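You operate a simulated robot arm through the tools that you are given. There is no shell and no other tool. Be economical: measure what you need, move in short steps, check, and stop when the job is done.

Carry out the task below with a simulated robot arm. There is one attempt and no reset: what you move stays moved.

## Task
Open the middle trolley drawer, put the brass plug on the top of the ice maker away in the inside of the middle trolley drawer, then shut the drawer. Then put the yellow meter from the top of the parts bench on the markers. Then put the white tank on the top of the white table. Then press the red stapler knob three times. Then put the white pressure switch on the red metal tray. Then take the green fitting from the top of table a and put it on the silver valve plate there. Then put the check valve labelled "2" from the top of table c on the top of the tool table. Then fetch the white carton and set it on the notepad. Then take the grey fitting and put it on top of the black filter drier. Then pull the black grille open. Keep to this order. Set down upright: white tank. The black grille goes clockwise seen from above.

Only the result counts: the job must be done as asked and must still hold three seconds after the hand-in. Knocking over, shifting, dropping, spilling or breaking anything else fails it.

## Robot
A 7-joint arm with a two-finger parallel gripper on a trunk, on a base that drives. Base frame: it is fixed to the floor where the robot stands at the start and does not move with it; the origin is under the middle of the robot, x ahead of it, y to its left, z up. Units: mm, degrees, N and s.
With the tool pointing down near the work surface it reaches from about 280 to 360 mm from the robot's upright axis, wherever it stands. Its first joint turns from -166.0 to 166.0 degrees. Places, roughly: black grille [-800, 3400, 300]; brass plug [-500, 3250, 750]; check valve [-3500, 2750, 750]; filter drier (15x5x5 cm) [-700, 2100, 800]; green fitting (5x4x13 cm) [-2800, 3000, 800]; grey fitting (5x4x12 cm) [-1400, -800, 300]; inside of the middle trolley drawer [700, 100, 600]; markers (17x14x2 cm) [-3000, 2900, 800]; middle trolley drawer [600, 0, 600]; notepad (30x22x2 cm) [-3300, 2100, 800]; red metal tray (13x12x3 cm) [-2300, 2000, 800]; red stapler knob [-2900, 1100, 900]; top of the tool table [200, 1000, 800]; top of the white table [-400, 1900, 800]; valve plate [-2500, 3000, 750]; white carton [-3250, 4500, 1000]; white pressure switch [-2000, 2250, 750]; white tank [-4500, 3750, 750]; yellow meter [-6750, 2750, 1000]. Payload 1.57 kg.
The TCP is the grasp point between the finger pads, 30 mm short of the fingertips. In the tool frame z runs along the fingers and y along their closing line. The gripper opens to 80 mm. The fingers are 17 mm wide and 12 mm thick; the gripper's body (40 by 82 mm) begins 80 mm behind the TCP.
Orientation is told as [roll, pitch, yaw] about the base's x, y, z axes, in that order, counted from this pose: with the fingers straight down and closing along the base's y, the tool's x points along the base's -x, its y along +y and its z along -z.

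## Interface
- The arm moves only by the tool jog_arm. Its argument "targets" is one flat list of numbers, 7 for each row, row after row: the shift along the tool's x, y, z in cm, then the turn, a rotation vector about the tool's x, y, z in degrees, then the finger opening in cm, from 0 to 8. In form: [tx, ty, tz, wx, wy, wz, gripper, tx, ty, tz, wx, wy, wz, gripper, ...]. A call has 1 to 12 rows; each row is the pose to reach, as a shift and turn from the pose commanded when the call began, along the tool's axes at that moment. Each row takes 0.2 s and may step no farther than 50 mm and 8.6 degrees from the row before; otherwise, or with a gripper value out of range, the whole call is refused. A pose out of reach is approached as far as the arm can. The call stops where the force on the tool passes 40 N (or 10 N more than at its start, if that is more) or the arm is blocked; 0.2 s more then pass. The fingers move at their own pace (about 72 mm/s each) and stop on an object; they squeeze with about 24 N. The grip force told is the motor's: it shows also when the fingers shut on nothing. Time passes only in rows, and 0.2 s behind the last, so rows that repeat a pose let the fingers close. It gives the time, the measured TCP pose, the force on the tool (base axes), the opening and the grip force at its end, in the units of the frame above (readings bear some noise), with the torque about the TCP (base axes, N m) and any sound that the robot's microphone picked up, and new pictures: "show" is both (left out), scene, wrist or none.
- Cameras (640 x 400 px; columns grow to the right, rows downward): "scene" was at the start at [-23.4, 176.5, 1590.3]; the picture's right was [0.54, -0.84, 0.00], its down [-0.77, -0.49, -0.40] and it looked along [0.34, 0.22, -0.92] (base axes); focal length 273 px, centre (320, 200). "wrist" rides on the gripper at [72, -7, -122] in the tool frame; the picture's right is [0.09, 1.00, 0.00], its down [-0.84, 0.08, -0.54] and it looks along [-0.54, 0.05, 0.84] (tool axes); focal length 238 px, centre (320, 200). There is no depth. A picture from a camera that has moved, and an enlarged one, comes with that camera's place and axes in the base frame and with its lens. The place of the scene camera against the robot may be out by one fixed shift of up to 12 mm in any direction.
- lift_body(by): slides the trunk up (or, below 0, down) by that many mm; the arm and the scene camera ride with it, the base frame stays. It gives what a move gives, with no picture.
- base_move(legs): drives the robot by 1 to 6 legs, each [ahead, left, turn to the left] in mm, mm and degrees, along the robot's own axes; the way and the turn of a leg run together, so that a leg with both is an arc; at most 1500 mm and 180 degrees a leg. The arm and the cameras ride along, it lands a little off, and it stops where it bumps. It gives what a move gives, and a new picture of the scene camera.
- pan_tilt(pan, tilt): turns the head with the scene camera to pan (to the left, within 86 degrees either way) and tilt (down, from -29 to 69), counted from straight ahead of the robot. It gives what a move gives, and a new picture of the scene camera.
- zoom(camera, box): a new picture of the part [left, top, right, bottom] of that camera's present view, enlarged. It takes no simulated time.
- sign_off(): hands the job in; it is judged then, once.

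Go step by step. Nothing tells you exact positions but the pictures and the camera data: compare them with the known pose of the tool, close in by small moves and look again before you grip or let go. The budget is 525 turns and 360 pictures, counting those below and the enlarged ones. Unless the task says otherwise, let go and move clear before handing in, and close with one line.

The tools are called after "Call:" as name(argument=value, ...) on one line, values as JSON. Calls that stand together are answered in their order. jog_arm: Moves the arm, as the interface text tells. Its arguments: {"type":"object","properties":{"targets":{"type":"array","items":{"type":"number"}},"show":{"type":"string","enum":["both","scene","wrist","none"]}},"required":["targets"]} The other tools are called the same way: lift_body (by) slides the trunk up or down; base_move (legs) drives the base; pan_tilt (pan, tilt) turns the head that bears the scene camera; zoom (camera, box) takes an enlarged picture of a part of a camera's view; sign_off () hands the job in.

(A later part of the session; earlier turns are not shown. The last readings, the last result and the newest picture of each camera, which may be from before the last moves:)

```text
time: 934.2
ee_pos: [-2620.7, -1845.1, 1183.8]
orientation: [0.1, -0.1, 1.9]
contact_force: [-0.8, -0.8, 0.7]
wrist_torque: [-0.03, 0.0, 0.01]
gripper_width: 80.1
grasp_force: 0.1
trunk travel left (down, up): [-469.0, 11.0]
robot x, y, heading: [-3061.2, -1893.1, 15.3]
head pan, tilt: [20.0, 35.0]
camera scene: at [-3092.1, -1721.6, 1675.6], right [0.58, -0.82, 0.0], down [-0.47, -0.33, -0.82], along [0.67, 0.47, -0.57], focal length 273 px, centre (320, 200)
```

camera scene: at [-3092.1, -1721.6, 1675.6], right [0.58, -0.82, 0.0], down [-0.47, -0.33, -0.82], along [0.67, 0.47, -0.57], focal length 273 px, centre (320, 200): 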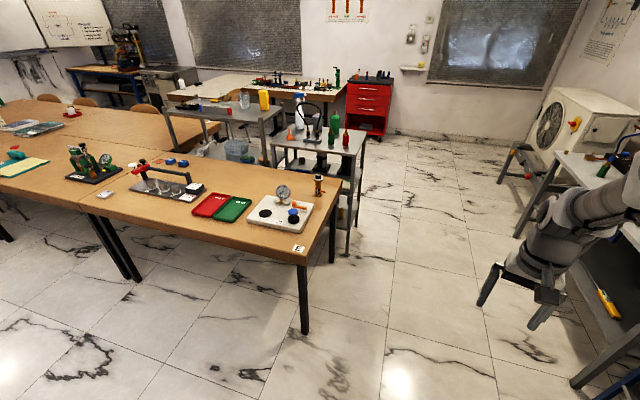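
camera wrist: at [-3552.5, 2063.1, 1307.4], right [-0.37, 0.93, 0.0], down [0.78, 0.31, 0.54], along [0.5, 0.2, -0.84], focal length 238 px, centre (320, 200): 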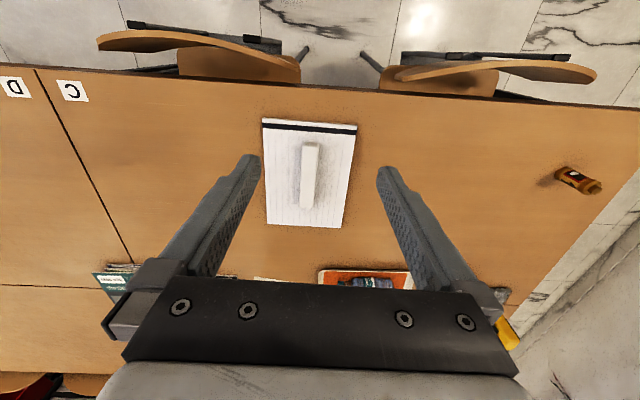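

Call:
base_move(legs=[[1280, 0, 0.8], [1290, 0, 0], [0, 0, 90], [560, 0, 0], [0, 0, 90]])

Call:
pan_tilt(pan=0, tilt=50)

```text
time: 965.2
ee_pos: [-1151.3, -680.9, 1183.9]
orientation: [0.0, 0.1, -176.7]
contact_force: [0.4, -0.7, -0.5]
wrist_torque: [0.01, 0.04, 0.0]
gripper_width: 80.0
grasp_force: 0.1
trunk travel left (down, up): [-469.0, 11.0]
robot x, y, heading: [-717.4, -625.1, -163.0]
head pan, tilt: [20.0, 35.0]
camera scene: at [-662.9, -784.0, 1675.6], right [-0.6, 0.8, 0.0], down [0.46, 0.34, -0.82], along [-0.66, -0.49, -0.57], focal length 273 px, centre (320, 200)
```

scene: 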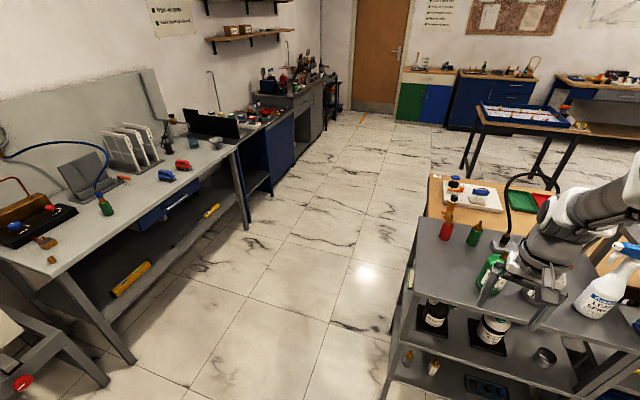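

```text
time: 966.1
ee_pos: [-1150.7, -681.4, 1184.2]
orientation: [0.0, 0.0, -176.7]
contact_force: [0.6, 0.7, -0.1]
wrist_torque: [0.01, 0.0, 0.03]
gripper_width: 80.1
grasp_force: 0.0
trunk travel left (down, up): [-469.0, 11.0]
robot x, y, heading: [-716.2, -627.0, -162.9]
head pan, tilt: [0.0, 50.0]
camera scene: at [-666.2, -753.6, 1653.9], right [-0.29, 0.96, 0.0], down [0.73, 0.22, -0.64], along [-0.62, -0.19, -0.77], focal length 273 px, centre (320, 200)
```

scene: 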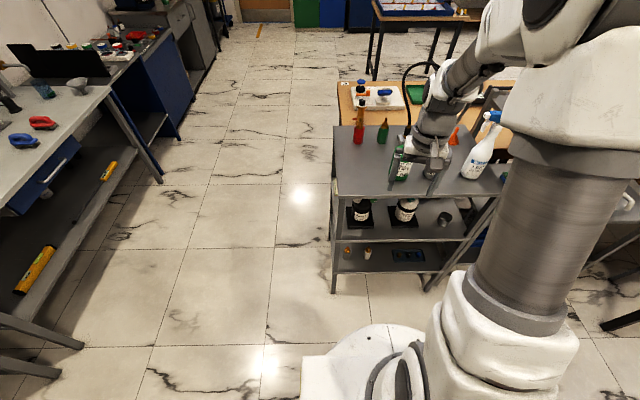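

Call:
zoom(camera="scene", box=[320, 180, 480, 300])

```text
3.33 times, centred on (400, 240) of scene
camera zoom: at [-666.2, -753.6, 1653.9], right [-0.29, 0.96, 0.0], down [0.73, 0.22, -0.64], along [-0.62, -0.19, -0.77], focal length 910 px, centre (53, 67)
```

zoom: 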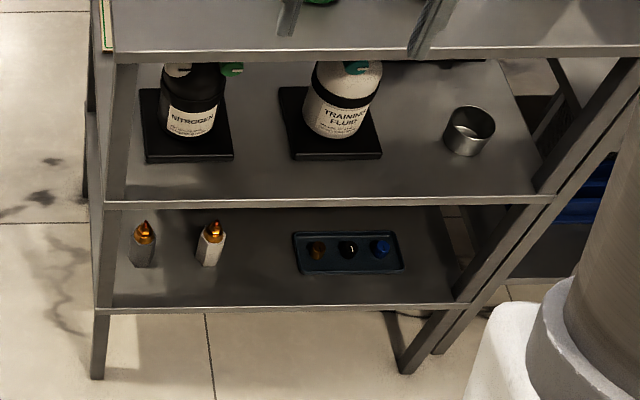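

The grey hex fitting is the left one on the bottom shelf (about (-1404, -825), shelf z≈273). I'll turn the tool to point forward-down and slightly left to clear the rack leg.

Call:
jog_arm(targets=[0, 0, 0, 0, 0, -8.4, 6.2, 0, 0, 0, 0, 0, -16.8, 6.2, 0, 0, 0, 0, 0, -25.2, 6.2, 0, 0, 0, 0, 0, -33.6, 6.2], show="none")

Call:
jog_arm(targets=[0, 0, 0, 0, -8, 0, 6.2, 0, 0, 0, 0, -16, 0, 6.2, 0, 0, 0, 0, -24, 0, 6.2, 0, 0, 0, 0, -32, 0, 6.2, 0, 0, 0, 0, -40, 0, 6.2, 0, 0, 0, 0, -48, 0, 6.2, 0, 0, 0, 0, -56, 0, 6.2, 0, 0, 0, 0, -62, 0, 6.2], show="both")

```text
time: 967.1
ee_pos: [-1153.4, -680.5, 1184.8]
orientation: [0.0, 0.0, -142.8]
contact_force: [-0.1, 0.4, 0.6]
wrist_torque: [-0.01, 0.01, 0.01]
gripper_width: 62.0
grasp_force: 0.1
trunk travel left (down, up): [-469.0, 11.0]
robot x, y, heading: [-716.9, -624.1, -163.0]
head pan, tilt: [0.0, 50.0]
```

```text
time: 968.9
ee_pos: [-1152.7, -681.1, 1184.5]
orientation: [0.2, -62.0, -143.2]
contact_force: [0.1, 0.2, 0.3]
wrist_torque: [-0.01, 0.01, 0.01]
gripper_width: 61.8
grasp_force: 0.1
trunk travel left (down, up): [-469.0, 11.0]
robot x, y, heading: [-714.3, -625.5, -162.9]
head pan, tilt: [0.0, 50.0]
camera scene: at [-666.5, -754.1, 1653.8], right [-0.29, 0.96, 0.0], down [0.73, 0.22, -0.64], along [-0.61, -0.19, -0.77], focal length 273 px, centre (320, 200)
camera wrist: at [-1043.1, -591.7, 1177.2], right [0.63, -0.77, -0.08], down [0.11, -0.01, 0.99], along [-0.77, -0.64, 0.08], focal length 238 px, centre (320, 200)
```

scene: 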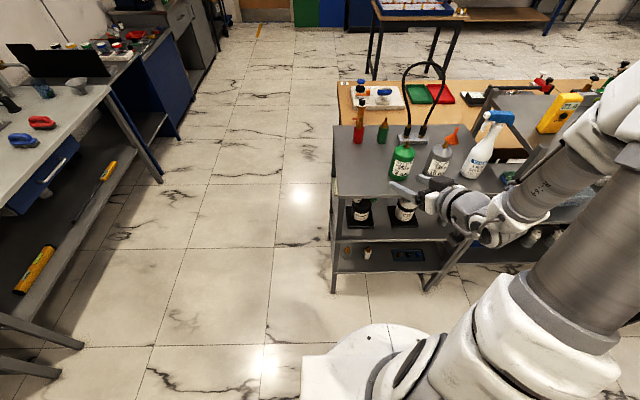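
wrist: 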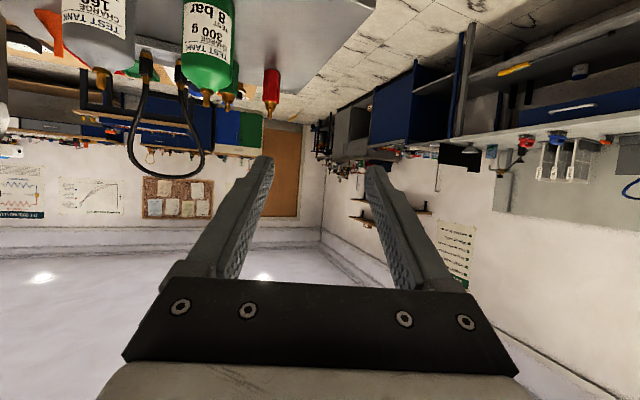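

Lowering the trunk, then the arm, in front of the rack.

Call:
lift_body(by=-400)

Call:
jog_arm(targets=[4.24, 0, 2.25, 0, 0, 0, 6.2, 8.48, 0, 4.5, 0, 0, 0, 6.2, 12.7, 0, 6.75, 0, 0, 0, 6.2, 16.96, 0, 9, 0, 0, 0, 6.2], show="both")

```text
time: 972.7
ee_pos: [-1152.0, -681.8, 784.2]
orientation: [0.3, -62.0, -143.3]
contact_force: [0.5, 1.1, -0.1]
wrist_torque: [0.01, -0.02, 0.01]
gripper_width: 62.1
grasp_force: 0.0
trunk travel left (down, up): [-69.0, 411.0]
robot x, y, heading: [-714.3, -626.2, -163.2]
head pan, tilt: [0.0, 50.0]
```

```text
time: 973.7
ee_pos: [-1150.9, -680.9, 594.3]
orientation: [0.3, -62.0, -143.2]
contact_force: [-1.3, 0.4, 0.2]
wrist_torque: [-0.03, 0.01, -0.01]
gripper_width: 62.0
grasp_force: 0.1
trunk travel left (down, up): [-69.0, 411.0]
robot x, y, heading: [-715.6, -630.4, -163.1]
head pan, tilt: [0.0, 50.0]
camera scene: at [-665.9, -753.4, 1253.9], right [-0.29, 0.96, 0.0], down [0.73, 0.22, -0.64], along [-0.62, -0.19, -0.77], focal length 273 px, centre (320, 200)
camera wrist: at [-1041.4, -590.9, 587.5], right [0.63, -0.77, -0.08], down [0.11, -0.01, 0.99], along [-0.77, -0.64, 0.08], focal length 238 px, centre (320, 200)
```

scene: 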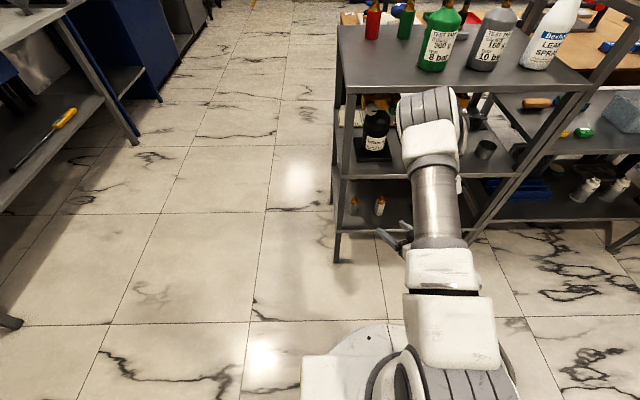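
wrist: 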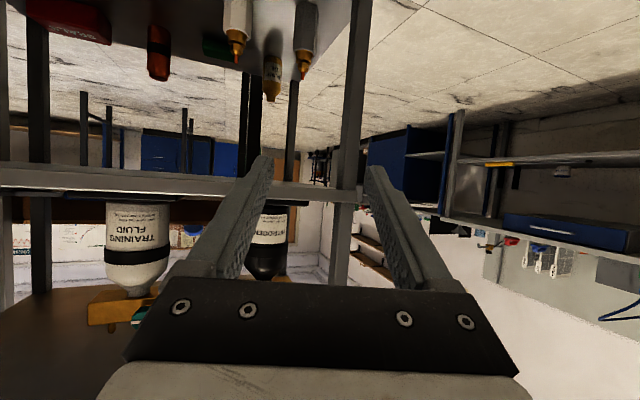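

Call:
lift_body(by=-65)

Call:
jog_arm(targets=[4.24, 0, 2.25, 0, 0, 0, 6.2, 8.48, 0, 4.5, 0, 0, 0, 6.2, 12.7, 0, 6.75, 0, 0, 0, 6.2, 15.9, 0, 8.4, 0, 0, 0, 6.2], show="both")

```text
time: 974.8
ee_pos: [-1151.9, -681.3, 529.7]
orientation: [0.2, -62.0, -143.2]
contact_force: [0.1, 0.4, 0.5]
wrist_torque: [0.01, 0.0, -0.02]
gripper_width: 62.3
grasp_force: 0.0
trunk travel left (down, up): [-4.0, 476.0]
robot x, y, heading: [-717.4, -626.1, -163.0]
head pan, tilt: [0.0, 50.0]
```

```text
time: 975.8
ee_pos: [-1150.6, -680.7, 363.2]
orientation: [0.8, -62.3, -143.9]
contact_force: [5.0, -3.6, 36.7]
wrist_torque: [3.53, -5.04, -1.08]
gripper_width: 62.1
grasp_force: 0.1
trunk travel left (down, up): [-4.0, 476.0]
robot x, y, heading: [-717.0, -627.3, -163.1]
head pan, tilt: [0.0, 50.0]
stopped in row 4: the force on the tool passed its limit at 120 N (the readings are from after the stop); the commanded pose is now the measured one
camera scene: at [-665.2, -753.6, 1189.5], right [-0.29, 0.96, 0.0], down [0.73, 0.22, -0.64], along [-0.62, -0.19, -0.77], focal length 273 px, centre (320, 200)
camera wrist: at [-1041.1, -590.9, 355.1], right [0.63, -0.77, -0.08], down [0.12, 0.0, 0.99], along [-0.77, -0.64, 0.09], focal length 238 px, centre (320, 200)
```

scene: 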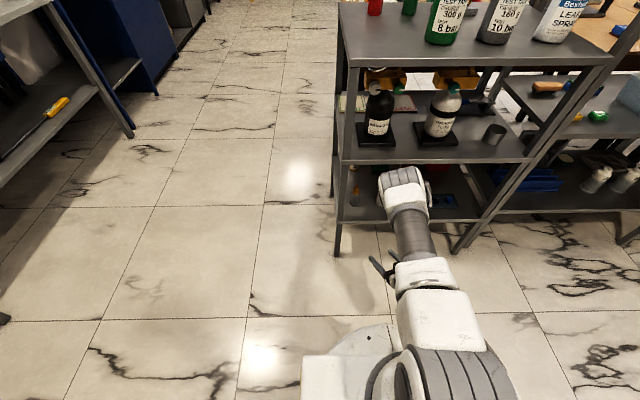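
wrist: 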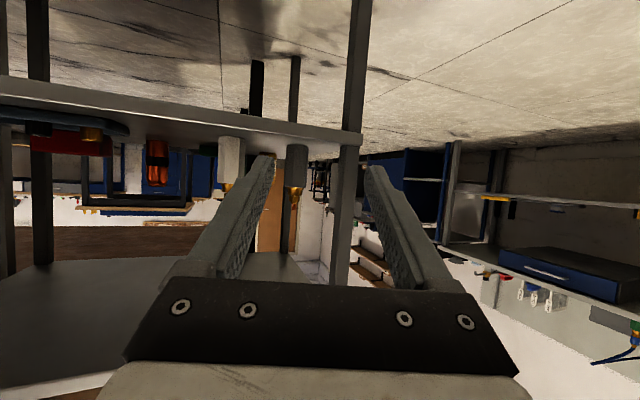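

The wrist touched the robot's own base (too close in). Raising, extending 100 mm forward, then lowering again.

Call:
jog_arm(targets=[-3.5, 0, -1.9, 0, 0, 0, 6.2, -7, 0, -3.75, 0, 0, 0, 6.2], show="none")

Call:
jog_arm(targets=[-2.2, -1.2, 4.2, 0, 0, 0, 6.2, -4.4, -2.4, 8.4, 0, 0, 0, 6.2], show="none")

```text
time: 976.4
ee_pos: [-1151.4, -680.0, 439.0]
orientation: [0.7, -62.1, -143.7]
contact_force: [-0.1, -0.4, 0.7]
wrist_torque: [0.02, -0.01, 0.03]
gripper_width: 62.1
grasp_force: 0.1
trunk travel left (down, up): [-4.0, 476.0]
robot x, y, heading: [-713.8, -627.5, -163.2]
head pan, tilt: [0.0, 50.0]
```

```text
time: 977.0
ee_pos: [-1240.6, -717.3, 440.1]
orientation: [0.6, -62.1, -143.8]
contact_force: [-1.1, 0.3, -0.3]
wrist_torque: [0.01, 0.0, 0.0]
gripper_width: 61.9
grasp_force: 0.1
trunk travel left (down, up): [-4.0, 476.0]
robot x, y, heading: [-718.5, -625.2, -163.1]
head pan, tilt: [0.0, 50.0]
```

Call:
jog_arm(targets=[2.1, 0, 1.1, 0, 0, 0, 6.2, 4.2, 0, 2.2, 0, 0, 0, 6.2, 6.3, 0, 3.3, 0, 0, 0, 6.2, 8.2, 0, 4.35, 0, 0, 0, 6.2], show="both")

```text
time: 978.0
ee_pos: [-1240.5, -718.5, 346.4]
orientation: [0.8, -62.2, -143.7]
contact_force: [0.3, -0.6, 0.0]
wrist_torque: [0.03, -0.02, -0.01]
gripper_width: 62.2
grasp_force: 0.0
trunk travel left (down, up): [-4.0, 476.0]
robot x, y, heading: [-716.7, -625.1, -163.1]
head pan, tilt: [0.0, 50.0]
camera scene: at [-666.2, -753.5, 1188.9], right [-0.29, 0.96, 0.0], down [0.73, 0.22, -0.64], along [-0.62, -0.19, -0.77], focal length 273 px, centre (320, 200)
camera wrist: at [-1130.6, -628.4, 339.5], right [0.63, -0.77, -0.08], down [0.11, 0.0, 0.99], along [-0.77, -0.64, 0.09], focal length 238 px, centre (320, 200)
```

scene: 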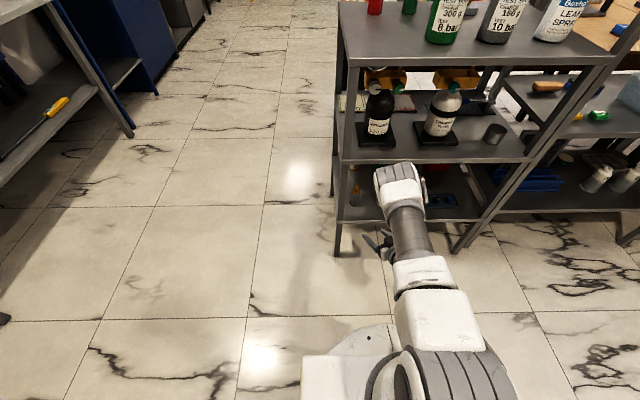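
wrist: 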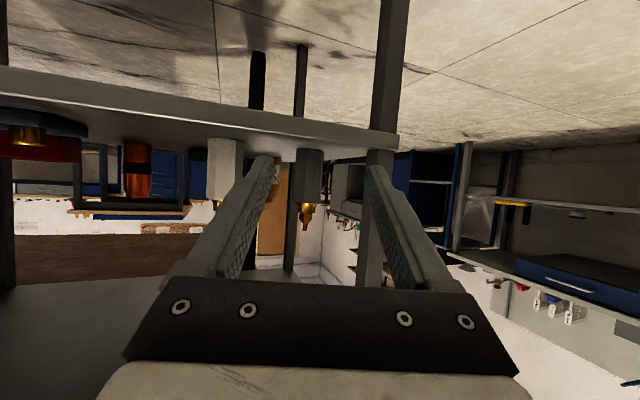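

Clear now at z=346. The grey fitting is right between the fingers in view; checking its hex orientation.

Call:
zoom(camera="wrist", box=[200, 100, 420, 260])

```text
2.50 times, centred on (310, 180) of wrist
camera zoom: at [-1130.6, -628.4, 339.5], right [0.63, -0.77, -0.08], down [0.11, 0.0, 0.99], along [-0.77, -0.64, 0.09], focal length 596 px, centre (345, 250)
```

zoom: 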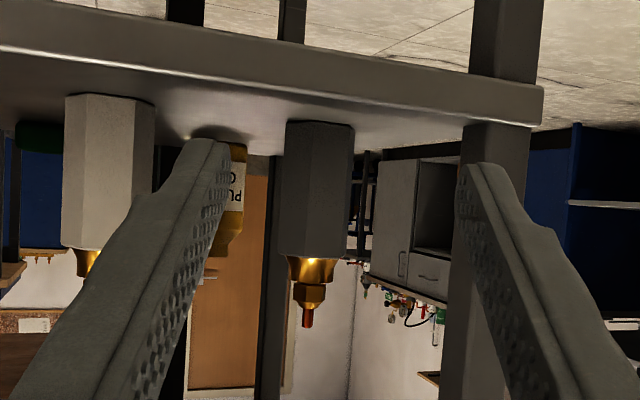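

Call:
base_move(legs=[[120, 38, 0]])

Call:
zoom(camera="wrist", box=[240, 80, 400, 260])

```text
time: 979.4
ee_pos: [-1343.7, -790.0, 346.6]
orientation: [0.7, -62.2, -143.6]
contact_force: [0.3, -0.5, -0.8]
wrist_torque: [-0.02, 0.02, 0.01]
gripper_width: 61.8
grasp_force: 0.0
trunk travel left (down, up): [-4.0, 476.0]
robot x, y, heading: [-821.1, -695.3, -163.2]
head pan, tilt: [0.0, 50.0]
camera scene: at [-770.0, -824.4, 1188.8], right [-0.29, 0.96, 0.0], down [0.73, 0.22, -0.64], along [-0.61, -0.19, -0.77], focal length 273 px, centre (320, 200)
```

scene: 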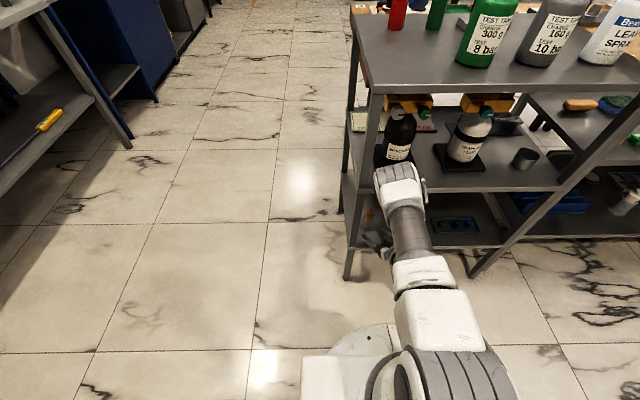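

```text
2.22 times, centred on (320, 170) of wrist
camera zoom: at [-1234.6, -700.4, 339.8], right [0.63, -0.77, -0.08], down [0.11, 0.0, 0.99], along [-0.77, -0.64, 0.09], focal length 530 px, centre (320, 267)
```

zoom: 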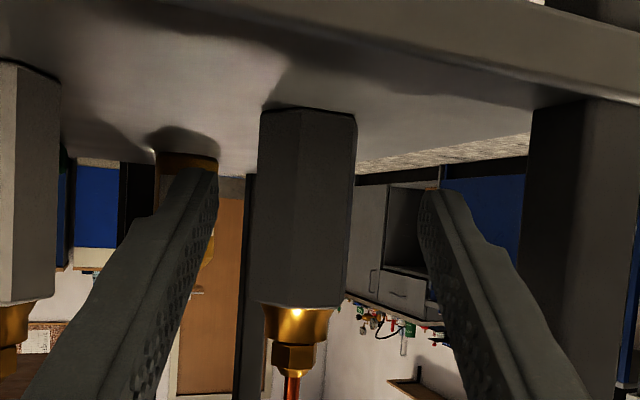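

The hex is about 21° off flats; rotating the approach by 21° around the vertical while shifting to stay in line.

Call:
jog_arm(targets=[-0.07, -1.06, 0.13, -6.17, 0, -3.28, 6.2, -0.14, -2.12, 0.27, -12.33, 0, -6.57, 6.2, -0.2, -3.19, 0.4, -18.5, 0, -9.85, 6.2], show="both")

Call:
zoom(camera="wrist", box=[240, 60, 400, 260])

```text
time: 980.2
ee_pos: [-1367.9, -768.8, 347.4]
orientation: [0.4, -62.3, -122.3]
contact_force: [-0.8, 0.1, -0.9]
wrist_torque: [-0.01, 0.02, -0.02]
gripper_width: 62.1
grasp_force: 0.0
trunk travel left (down, up): [-4.0, 476.0]
robot x, y, heading: [-821.3, -695.1, -162.7]
head pan, tilt: [0.0, 50.0]
camera scene: at [-770.0, -824.5, 1188.8], right [-0.29, 0.96, 0.0], down [0.73, 0.22, -0.64], along [-0.61, -0.19, -0.77], focal length 273 px, centre (320, 200)
camera wrist: at [-1297.9, -645.0, 339.7], right [0.87, -0.49, -0.08], down [0.11, 0.04, 0.99], along [-0.48, -0.87, 0.09], focal length 238 px, centre (320, 200)
```

scene: 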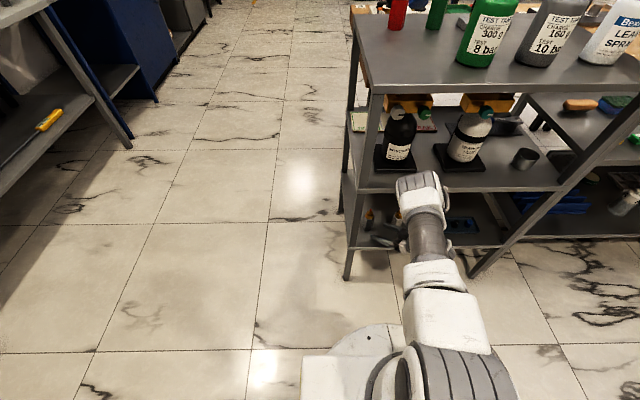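
wrist: 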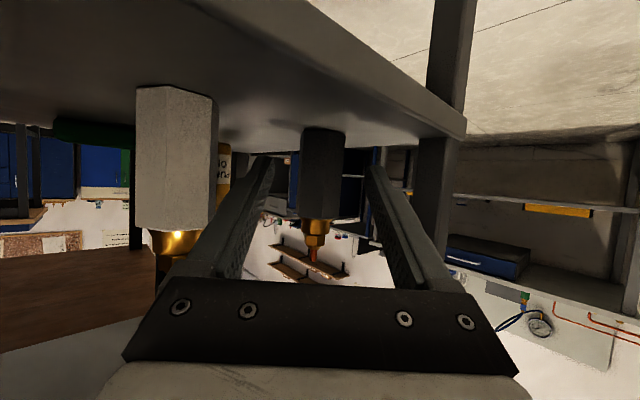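

```text
2.00 times, centred on (320, 160) of wrist
camera zoom: at [-1297.9, -645.0, 339.7], right [0.87, -0.49, -0.08], down [0.11, 0.04, 0.99], along [-0.48, -0.87, 0.09], focal length 477 px, centre (320, 280)
```

zoom: 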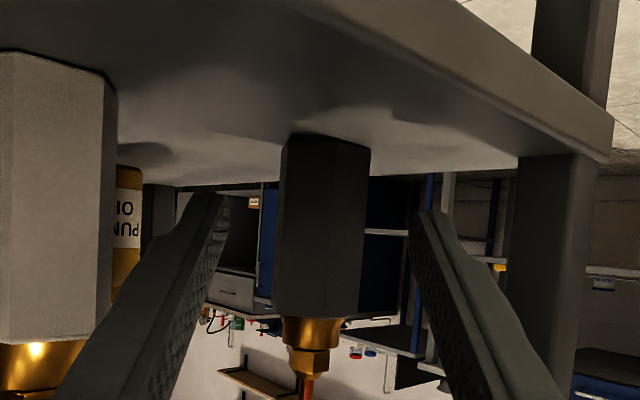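

Call:
zoom(camera="wrist", box=[290, 120, 360, 230])

```text
3.64 times, centred on (325, 175) of wrist
camera zoom: at [-1297.9, -645.0, 339.7], right [0.87, -0.49, -0.08], down [0.11, 0.04, 0.99], along [-0.48, -0.87, 0.09], focal length 867 px, centre (302, 291)
```

zoom: 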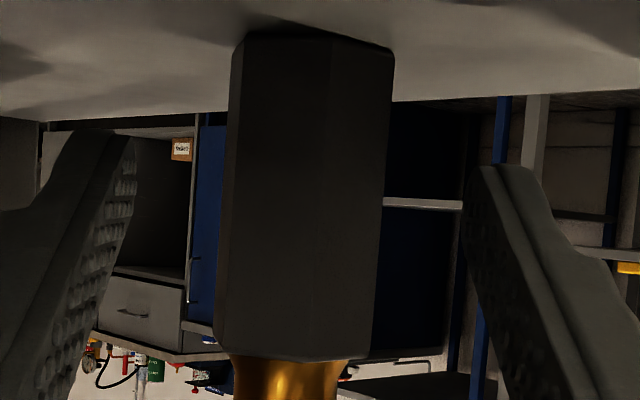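

I over-rotated by about 13°; turning back that much and re-aligning on the fitting at (-1396, -824).

Call:
jog_arm(targets=[0.05, 1, -0.08, 5.75, 0, 3.05, 6.2, 0.1, 2.03, -0.17, 11.5, 0, 6.1, 6.2], show="none")

Call:
zoom(camera="wrist", box=[270, 100, 370, 240])

```text
time: 980.8
ee_pos: [-1349.3, -777.1, 347.6]
orientation: [0.4, -62.3, -135.6]
contact_force: [0.7, 1.0, -0.5]
wrist_torque: [0.01, -0.01, -0.01]
gripper_width: 61.9
grasp_force: 0.0
trunk travel left (down, up): [-4.0, 476.0]
robot x, y, heading: [-821.5, -697.3, -163.2]
head pan, tilt: [0.0, 50.0]
```

```text
2.86 times, centred on (320, 170) of wrist
camera zoom: at [-1253.6, -673.0, 339.7], right [0.73, -0.68, -0.08], down [0.12, 0.01, 0.99], along [-0.67, -0.74, 0.09], focal length 681 px, centre (320, 286)
```

zoom: 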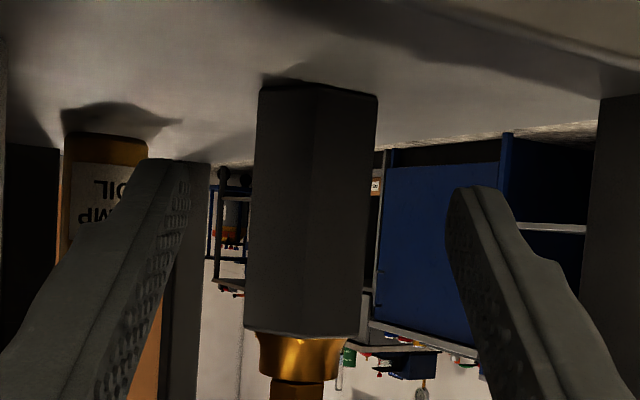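

Now the flats face the jaws. Moving forward and slightly down onto the fitting.

Call:
jog_arm(targets=[0.5, 0, 2.2, 0, 0, 0, 6.2, -0.6, 0, 4.3, 0, 0, 0, 6.2, -1.8, 0, 6.5, 0, 0, 0, 6.2], show="both")

```text
time: 981.6
ee_pos: [-1394.2, -824.8, 330.4]
orientation: [0.5, -62.3, -135.6]
contact_force: [-0.2, 0.1, -0.3]
wrist_torque: [-0.02, 0.0, -0.01]
gripper_width: 61.8
grasp_force: 0.0
trunk travel left (down, up): [-4.0, 476.0]
robot x, y, heading: [-819.5, -692.7, -163.0]
head pan, tilt: [0.0, 50.0]
camera scene: at [-770.0, -824.4, 1188.8], right [-0.29, 0.96, 0.0], down [0.73, 0.22, -0.64], along [-0.61, -0.19, -0.77], focal length 273 px, centre (320, 200)
camera wrist: at [-1299.7, -720.8, 323.2], right [0.73, -0.68, -0.08], down [0.12, 0.01, 0.99], along [-0.67, -0.74, 0.09], focal length 238 px, centre (320, 200)
```

scene: 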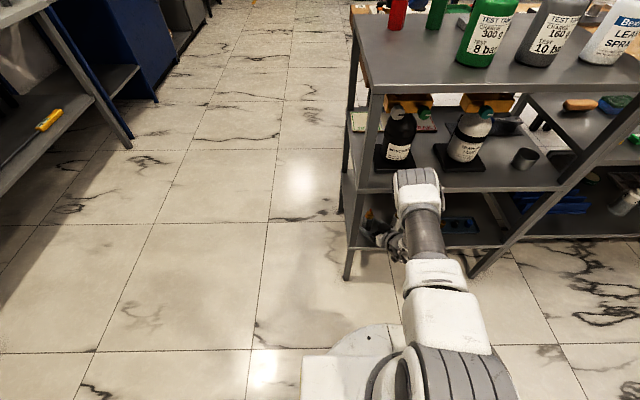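
wrist: 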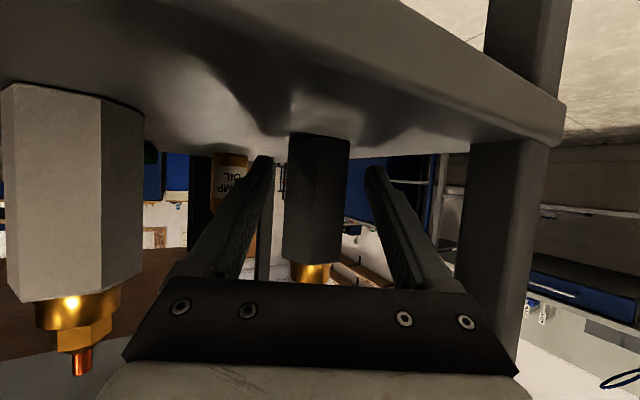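

The fitting is between the pads. Closing and lifting vertically.

Call:
jog_arm(targets=[0, 0, 0, 0, 0, 0, 5, 0, 0, 0, 0, 0, 0, 3, 0, 0, 0, 0, 0, 0, 2.5, 0, 0, 0, 0, 0, 0, 2.5], show="none")

Call:
lift_body(by=30)

Call:
jog_arm(targets=[0, 0, 0, 0, 0, 0, 2.5], show="wrist")

```text
time: 982.6
ee_pos: [-1395.9, -824.8, 330.8]
orientation: [0.5, -62.3, -135.6]
contact_force: [-1.2, 0.0, 0.0]
wrist_torque: [0.04, 0.06, 0.01]
gripper_width: 36.0
grasp_force: 23.9
trunk travel left (down, up): [-4.0, 476.0]
robot x, y, heading: [-822.4, -693.6, -163.2]
head pan, tilt: [0.0, 50.0]
```

```text
time: 983.4
ee_pos: [-1394.8, -824.7, 359.6]
orientation: [0.7, -62.3, -135.7]
contact_force: [0.9, -0.5, -4.8]
wrist_torque: [0.0, -0.01, 0.01]
gripper_width: 36.3
grasp_force: 24.1
trunk travel left (down, up): [-34.0, 446.0]
robot x, y, heading: [-821.2, -694.5, -163.2]
head pan, tilt: [0.0, 50.0]
```

```text
time: 983.8
ee_pos: [-1394.6, -825.0, 360.2]
orientation: [0.7, -62.1, -135.6]
contact_force: [-0.1, 0.1, -3.2]
wrist_torque: [0.03, -0.01, -0.02]
gripper_width: 35.6
grasp_force: 24.0
trunk travel left (down, up): [-34.0, 446.0]
robot x, y, heading: [-823.7, -697.2, -163.1]
head pan, tilt: [0.0, 50.0]
camera wrist: at [-1299.4, -720.7, 353.0], right [0.73, -0.68, -0.08], down [0.12, 0.01, 0.99], along [-0.67, -0.74, 0.09], focal length 238 px, centre (320, 200)
```

wrist: 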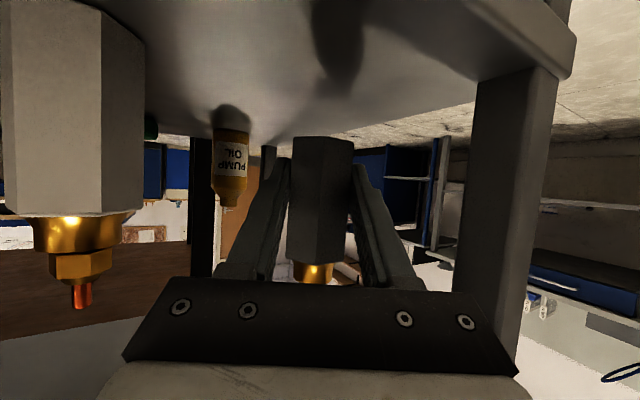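

Holding it. Backing straight out along the approach line.

Call:
base_move(legs=[[-176, -93, 0], [-250, 0, 0]])

```text
time: 987.4
ee_pos: [-1012.8, -613.5, 359.6]
orientation: [0.7, -62.2, -135.5]
contact_force: [-0.4, -0.1, -3.6]
wrist_torque: [0.04, -0.03, 0.01]
gripper_width: 36.0
grasp_force: 24.0
trunk travel left (down, up): [-34.0, 446.0]
robot x, y, heading: [-437.7, -484.1, -162.8]
head pan, tilt: [0.0, 50.0]
camera scene: at [-388.3, -611.5, 1218.8], right [-0.29, 0.96, 0.0], down [0.73, 0.23, -0.64], along [-0.61, -0.19, -0.77], focal length 273 px, centre (320, 200)
```

scene: 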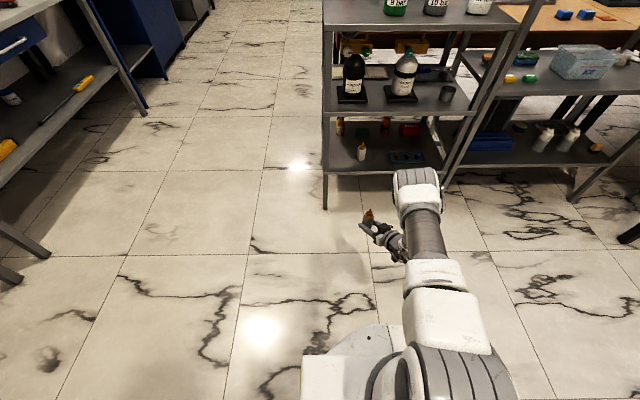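

Clear of the rack. Raising the trunk and the arm with the fitting kept upright.

Call:
lift_body(by=400)

Call:
jog_arm(targets=[-4.2, 0, -2.25, 0, 0, 0, 2.5, -8.4, 0, -4.5, 0, 0, 0, 2.5, -12.6, 0, -6.75, 0, 0, 0, 2.5, -16.8, 0, -9, 0, 0, 0, 2.5, -20.4, 0, -12.3, 0, 0, 0, 2.5, -23.5, 0, -16, 0, 0, 0, 2.5, -26.7, 0, -19.7, 0, 0, 0, 2.5], show="both")

```text
time: 991.2
ee_pos: [-1013.3, -612.9, 759.7]
orientation: [0.6, -62.3, -135.4]
contact_force: [-0.5, -0.5, -3.8]
wrist_torque: [0.05, -0.03, -0.02]
gripper_width: 36.0
grasp_force: 24.4
trunk travel left (down, up): [-434.0, 46.0]
robot x, y, heading: [-437.7, -483.2, -163.0]
head pan, tilt: [0.0, 50.0]
```

```text
time: 992.8
ee_pos: [-976.4, -576.2, 1087.5]
orientation: [0.7, -62.2, -135.6]
contact_force: [0.0, 0.2, -3.5]
wrist_torque: [0.04, -0.05, -0.01]
gripper_width: 35.7
grasp_force: 24.0
trunk travel left (down, up): [-434.0, 46.0]
robot x, y, heading: [-438.7, -485.7, -162.9]
head pan, tilt: [0.0, 50.0]
camera scene: at [-388.0, -611.3, 1618.8], right [-0.29, 0.96, 0.0], down [0.73, 0.23, -0.64], along [-0.61, -0.19, -0.77], focal length 273 px, centre (320, 200)
camera wrist: at [-881.7, -471.4, 1080.5], right [0.73, -0.67, -0.08], down [0.11, 0.01, 0.99], along [-0.67, -0.74, 0.09], focal length 238 px, centre (320, 200)
```

scene: 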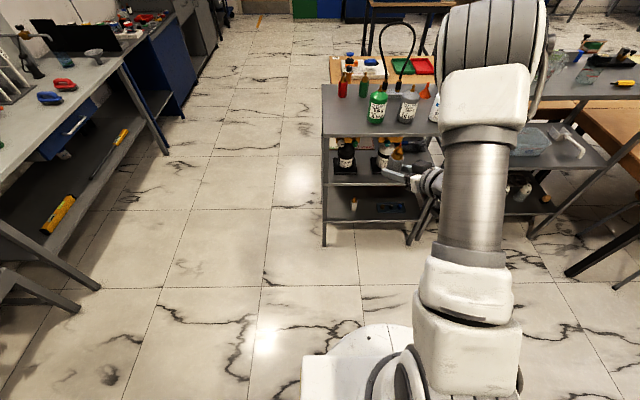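
wrist: 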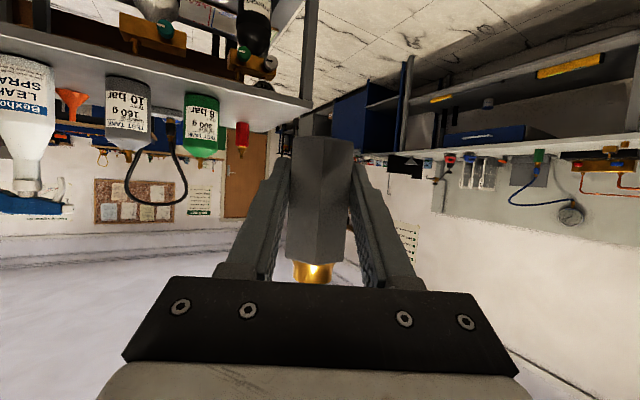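

Holding the fitting upright. Driving back to the lane and up toward the white table.

Call:
base_move(legs=[[0, 0, -91], [0, 290, 0], [1200, 0, 0]])

```text
time: 1008.5
ee_pos: [-1155.5, 1140.1, 1087.2]
orientation: [0.6, -62.3, 134.3]
contact_force: [-0.7, 0.1, -2.8]
wrist_torque: [-0.03, -0.01, 0.01]
gripper_width: 35.6
grasp_force: 24.2
trunk travel left (down, up): [-434.0, 46.0]
robot x, y, heading: [-1061.6, 600.9, 106.7]
head pan, tilt: [0.0, 50.0]
camera scene: at [-1189.3, 563.3, 1618.8], right [0.96, 0.29, 0.0], down [0.22, -0.73, -0.64], along [-0.19, 0.61, -0.77], focal length 273 px, centre (320, 200)
```

scene: 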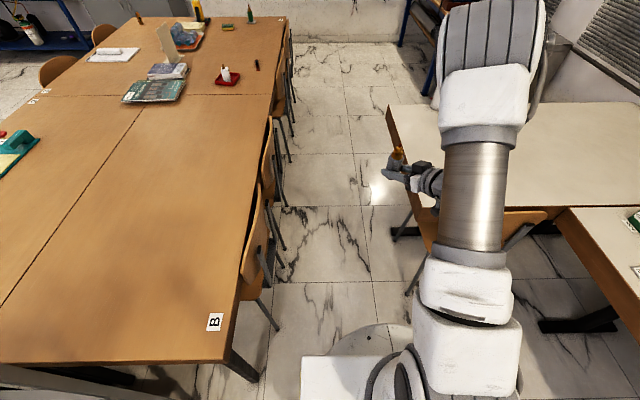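

Call:
base_move(legs=[[0, 0, -0.4], [1240, 0, 0], [1230, -10, 0]])

```text
time: 1025.1
ee_pos: [-1827.4, 3515.6, 1087.3]
orientation: [0.7, -62.2, 133.4]
contact_force: [1.0, -0.1, -3.1]
wrist_torque: [-0.01, -0.02, 0.05]
gripper_width: 36.0
grasp_force: 23.7
trunk travel left (down, up): [-434.0, 46.0]
robot x, y, heading: [-1745.1, 2973.2, 106.3]
head pan, tilt: [0.0, 50.0]
camera scene: at [-1870.9, 2938.9, 1618.8], right [0.96, 0.28, 0.0], down [0.21, -0.74, -0.64], along [-0.18, 0.62, -0.77], focal length 273 px, centre (320, 200)
```

scene: 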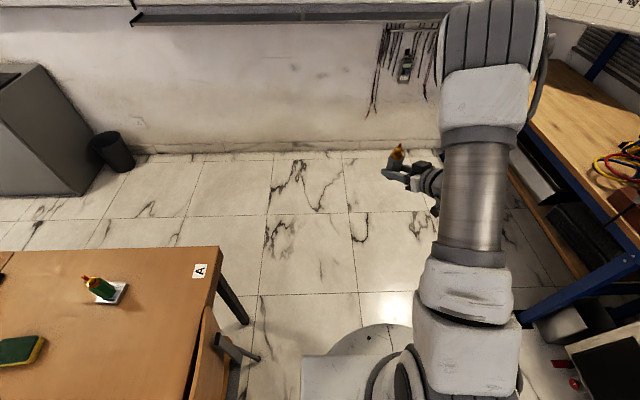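

Call:
base_move(legs=[[0, -230, 0], [0, 0, 180], [0, 490, 0], [350, 0, 0]])

Call:
pan_tilt(pan=0, tilt=45)

Call:
zoom(camera="scene", box=[200, 100, 440, 300])

```text
time: 1040.8
ee_pos: [-1007.6, 2621.6, 1087.2]
orientation: [0.8, -62.1, -47.5]
contact_force: [0.4, -0.2, -3.4]
wrist_torque: [0.03, 0.04, 0.01]
gripper_width: 35.6
grasp_force: 24.3
trunk travel left (down, up): [-434.0, 46.0]
robot x, y, heading: [-1086.3, 3165.5, -74.6]
head pan, tilt: [0.0, 50.0]
stopped in leg 3: the robot was blocked; the commanded pose is now the measured one
camera scene: at [-942.7, 3206.4, 1618.9], right [-0.96, -0.26, 0.0], down [-0.2, 0.74, -0.64], along [0.17, -0.62, -0.77], focal length 273 px, centre (320, 200)
```

scene: 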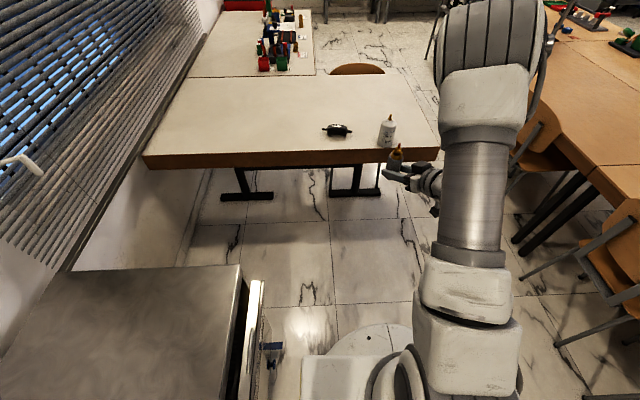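

```text
time: 1041.5
ee_pos: [-1006.1, 2621.5, 1087.0]
orientation: [0.6, -62.2, -47.4]
contact_force: [-0.1, -0.2, -3.1]
wrist_torque: [0.03, 0.06, -0.02]
gripper_width: 35.6
grasp_force: 23.9
trunk travel left (down, up): [-434.0, 46.0]
robot x, y, heading: [-1085.6, 3161.8, -74.8]
head pan, tilt: [0.0, 45.0]
camera scene: at [-941.1, 3202.4, 1625.7], right [-0.96, -0.26, 0.0], down [-0.19, 0.68, -0.71], along [0.19, -0.68, -0.71], focal length 273 px, centre (320, 200)
```

scene: 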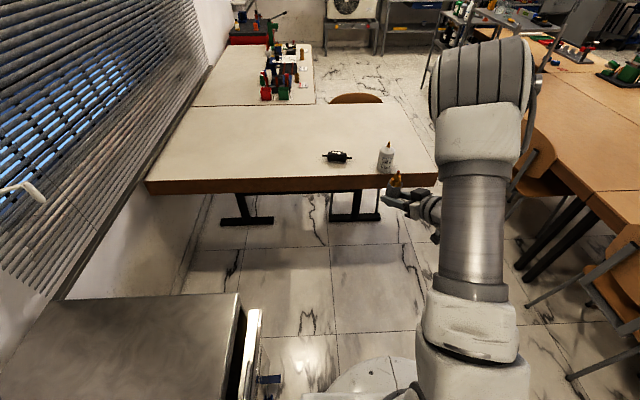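

```text
2.00 times, centred on (320, 200) of scene
camera zoom: at [-941.1, 3202.4, 1625.7], right [-0.96, -0.26, 0.0], down [-0.19, 0.68, -0.71], along [0.19, -0.68, -0.71], focal length 546 px, centre (320, 200)
```

zoom: 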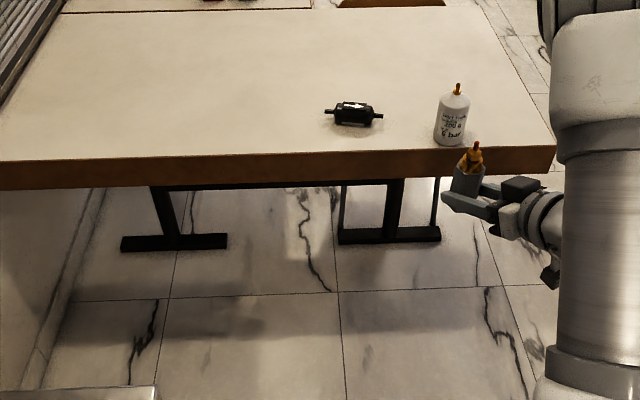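

Blocked gently beside the ice maker; stepping right and driving forward to the table.

Call:
base_move(legs=[[0, -20, 1], [480, 0, 0]])

Call:
zoom(camera="scene", box=[240, 180, 400, 300])

```text
time: 1045.6
ee_pos: [-880.5, 2154.0, 1086.0]
orientation: [0.7, -62.2, -46.3]
contact_force: [-0.1, 0.0, -3.7]
wrist_torque: [0.07, 0.04, 0.01]
gripper_width: 35.6
grasp_force: 24.0
trunk travel left (down, up): [-434.0, 46.0]
robot x, y, heading: [-965.1, 2695.7, -73.5]
head pan, tilt: [0.0, 45.0]
camera scene: at [-825.4, 2737.2, 1625.7], right [-0.96, -0.28, 0.0], down [-0.2, 0.68, -0.71], along [0.2, -0.68, -0.71], focal length 273 px, centre (320, 200)
```

scene: 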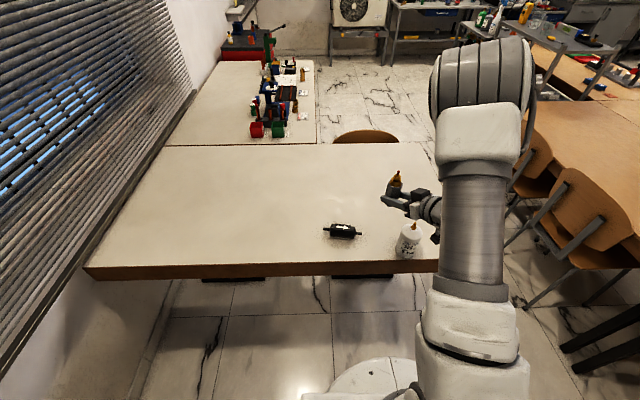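

```text
3.33 times, centred on (320, 240) of scene
camera zoom: at [-825.4, 2737.2, 1625.7], right [-0.96, -0.28, 0.0], down [-0.2, 0.68, -0.71], along [0.2, -0.68, -0.71], focal length 910 px, centre (320, 67)
```

zoom: 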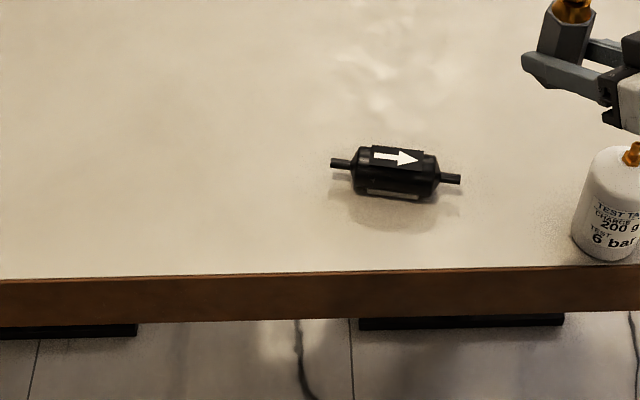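

The drier has a flat top pad with the arrow, centred near (-721, 2058, ~797). Moving the fitting above it.

Call:
jog_arm(targets=[-2.1, 1.22, 3.96, 0, 0, 0, 2.5, -4.2, 2.45, 7.93, 0, 0, 0, 2.5, -6.3, 3.67, 11.9, 0, 0, 0, 2.5, -8.42, 4.9, 15.86, 0, 0, 0, 2.5], show="both")

Call:
zoom(camera="scene", box=[260, 140, 420, 260])

```text
time: 1046.6
ee_pos: [-720.5, 2062.9, 1088.3]
orientation: [0.8, -62.1, -46.4]
contact_force: [0.8, -0.8, -2.6]
wrist_torque: [0.01, 0.01, 0.01]
gripper_width: 35.8
grasp_force: 24.4
trunk travel left (down, up): [-434.0, 46.0]
robot x, y, heading: [-968.1, 2695.5, -73.6]
head pan, tilt: [0.0, 45.0]
camera scene: at [-825.0, 2737.2, 1625.7], right [-0.96, -0.28, 0.0], down [-0.2, 0.68, -0.71], along [0.2, -0.68, -0.71], focal length 273 px, centre (320, 200)
camera wrist: at [-823.3, 2159.1, 1080.6], right [0.68, 0.73, -0.08], down [-0.01, 0.11, 0.99], along [0.73, -0.68, 0.08], focal length 238 px, centre (320, 200)
```

scene: 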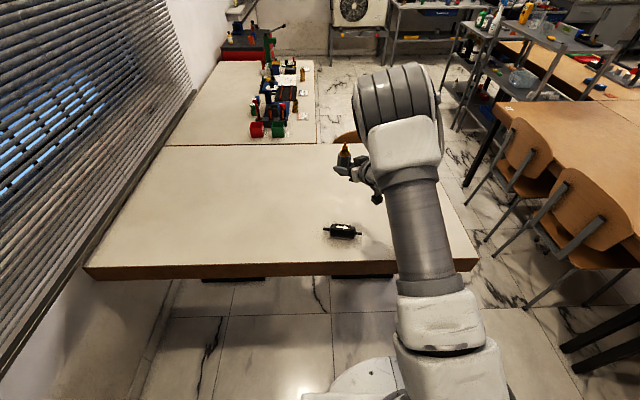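
wrist: 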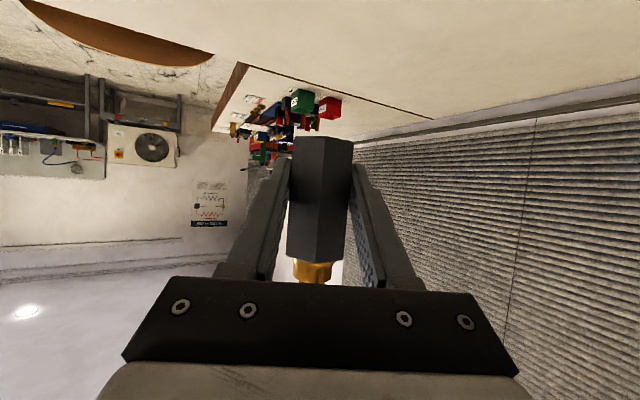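

```text
3.33 times, centred on (340, 200) of scene
camera zoom: at [-825.0, 2737.2, 1625.7], right [-0.96, -0.28, 0.0], down [-0.2, 0.68, -0.71], along [0.2, -0.68, -0.71], focal length 910 px, centre (253, 200)
```

zoom: 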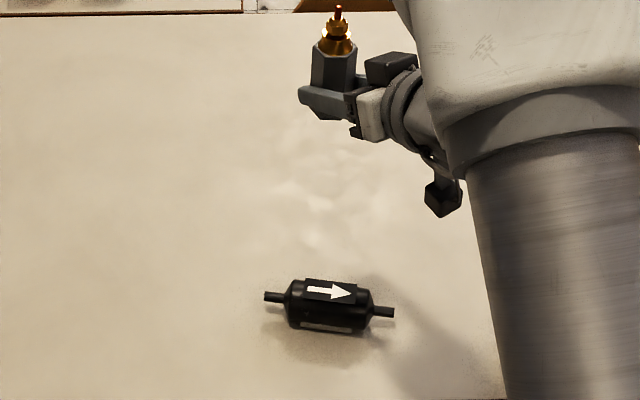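

Comparing where the fitting appears with its known pose shows the scene camera is about 10 mm off sideways; correcting for that and lowering.

Call:
jog_arm(targets=[0.2, -1.04, -0.38, 0, 0, 0, 2.5], show="none")

Call:
lift_body(by=-215)

Call:
zoom(camera="scene", box=[270, 130, 430, 250])

```text
time: 1047.0
ee_pos: [-731.5, 2057.7, 1086.8]
orientation: [0.8, -62.1, -46.4]
contact_force: [0.0, 0.6, -2.9]
wrist_torque: [0.06, 0.06, -0.02]
gripper_width: 35.9
grasp_force: 23.9
trunk travel left (down, up): [-434.0, 46.0]
robot x, y, heading: [-965.2, 2693.0, -73.9]
head pan, tilt: [0.0, 45.0]
```

```text
time: 1049.3
ee_pos: [-731.2, 2058.9, 872.5]
orientation: [0.7, -62.2, -46.4]
contact_force: [0.4, -0.2, -2.8]
wrist_torque: [0.04, 0.04, 0.02]
gripper_width: 35.6
grasp_force: 24.4
trunk travel left (down, up): [-219.0, 261.0]
robot x, y, heading: [-968.2, 2696.6, -73.6]
head pan, tilt: [0.0, 45.0]
```

```text
3.33 times, centred on (350, 190) of scene
camera zoom: at [-825.4, 2737.4, 1410.8], right [-0.96, -0.28, 0.0], down [-0.2, 0.68, -0.71], along [0.2, -0.68, -0.71], focal length 910 px, centre (220, 233)
```

zoom: 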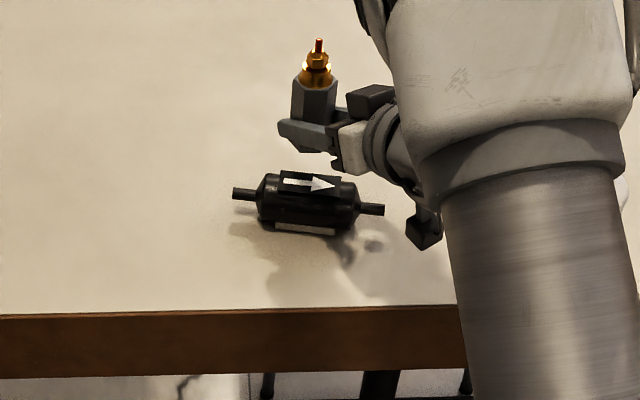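

Alignment over the pad looks right. Lowering the last bit gently.

Call:
lift_body(by=-25)

Call:
zoom(camera="scene", box=[270, 130, 430, 250])

Call:
jog_arm(targets=[0.35, 0, 0.19, 0, 0, 0, 2.5, 0.7, 0, 0.38, 0, 0, 0, 2.5], show="none")

```text
time: 1050.0
ee_pos: [-732.8, 2058.4, 847.3]
orientation: [0.7, -62.3, -46.4]
contact_force: [-0.3, 0.4, -3.9]
wrist_torque: [0.03, 0.03, 0.01]
gripper_width: 35.6
grasp_force: 23.8
trunk travel left (down, up): [-194.0, 286.0]
robot x, y, heading: [-964.5, 2691.5, -73.5]
head pan, tilt: [0.0, 45.0]
```

```text
3.33 times, centred on (350, 190) of scene
camera zoom: at [-825.4, 2737.4, 1385.7], right [-0.96, -0.28, 0.0], down [-0.2, 0.68, -0.71], along [0.2, -0.68, -0.71], focal length 910 px, centre (220, 233)
```

zoom: 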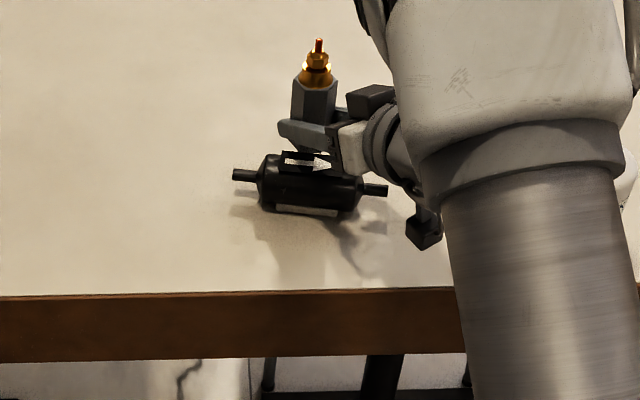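

```text
time: 1050.6
ee_pos: [-731.9, 2057.7, 844.6]
orientation: [0.5, -62.7, -46.2]
contact_force: [-1.6, 5.0, 16.6]
wrist_torque: [0.26, 0.19, 0.0]
gripper_width: 35.6
grasp_force: 24.2
trunk travel left (down, up): [-194.0, 286.0]
robot x, y, heading: [-974.1, 2693.6, -73.7]
head pan, tilt: [0.0, 45.0]
```

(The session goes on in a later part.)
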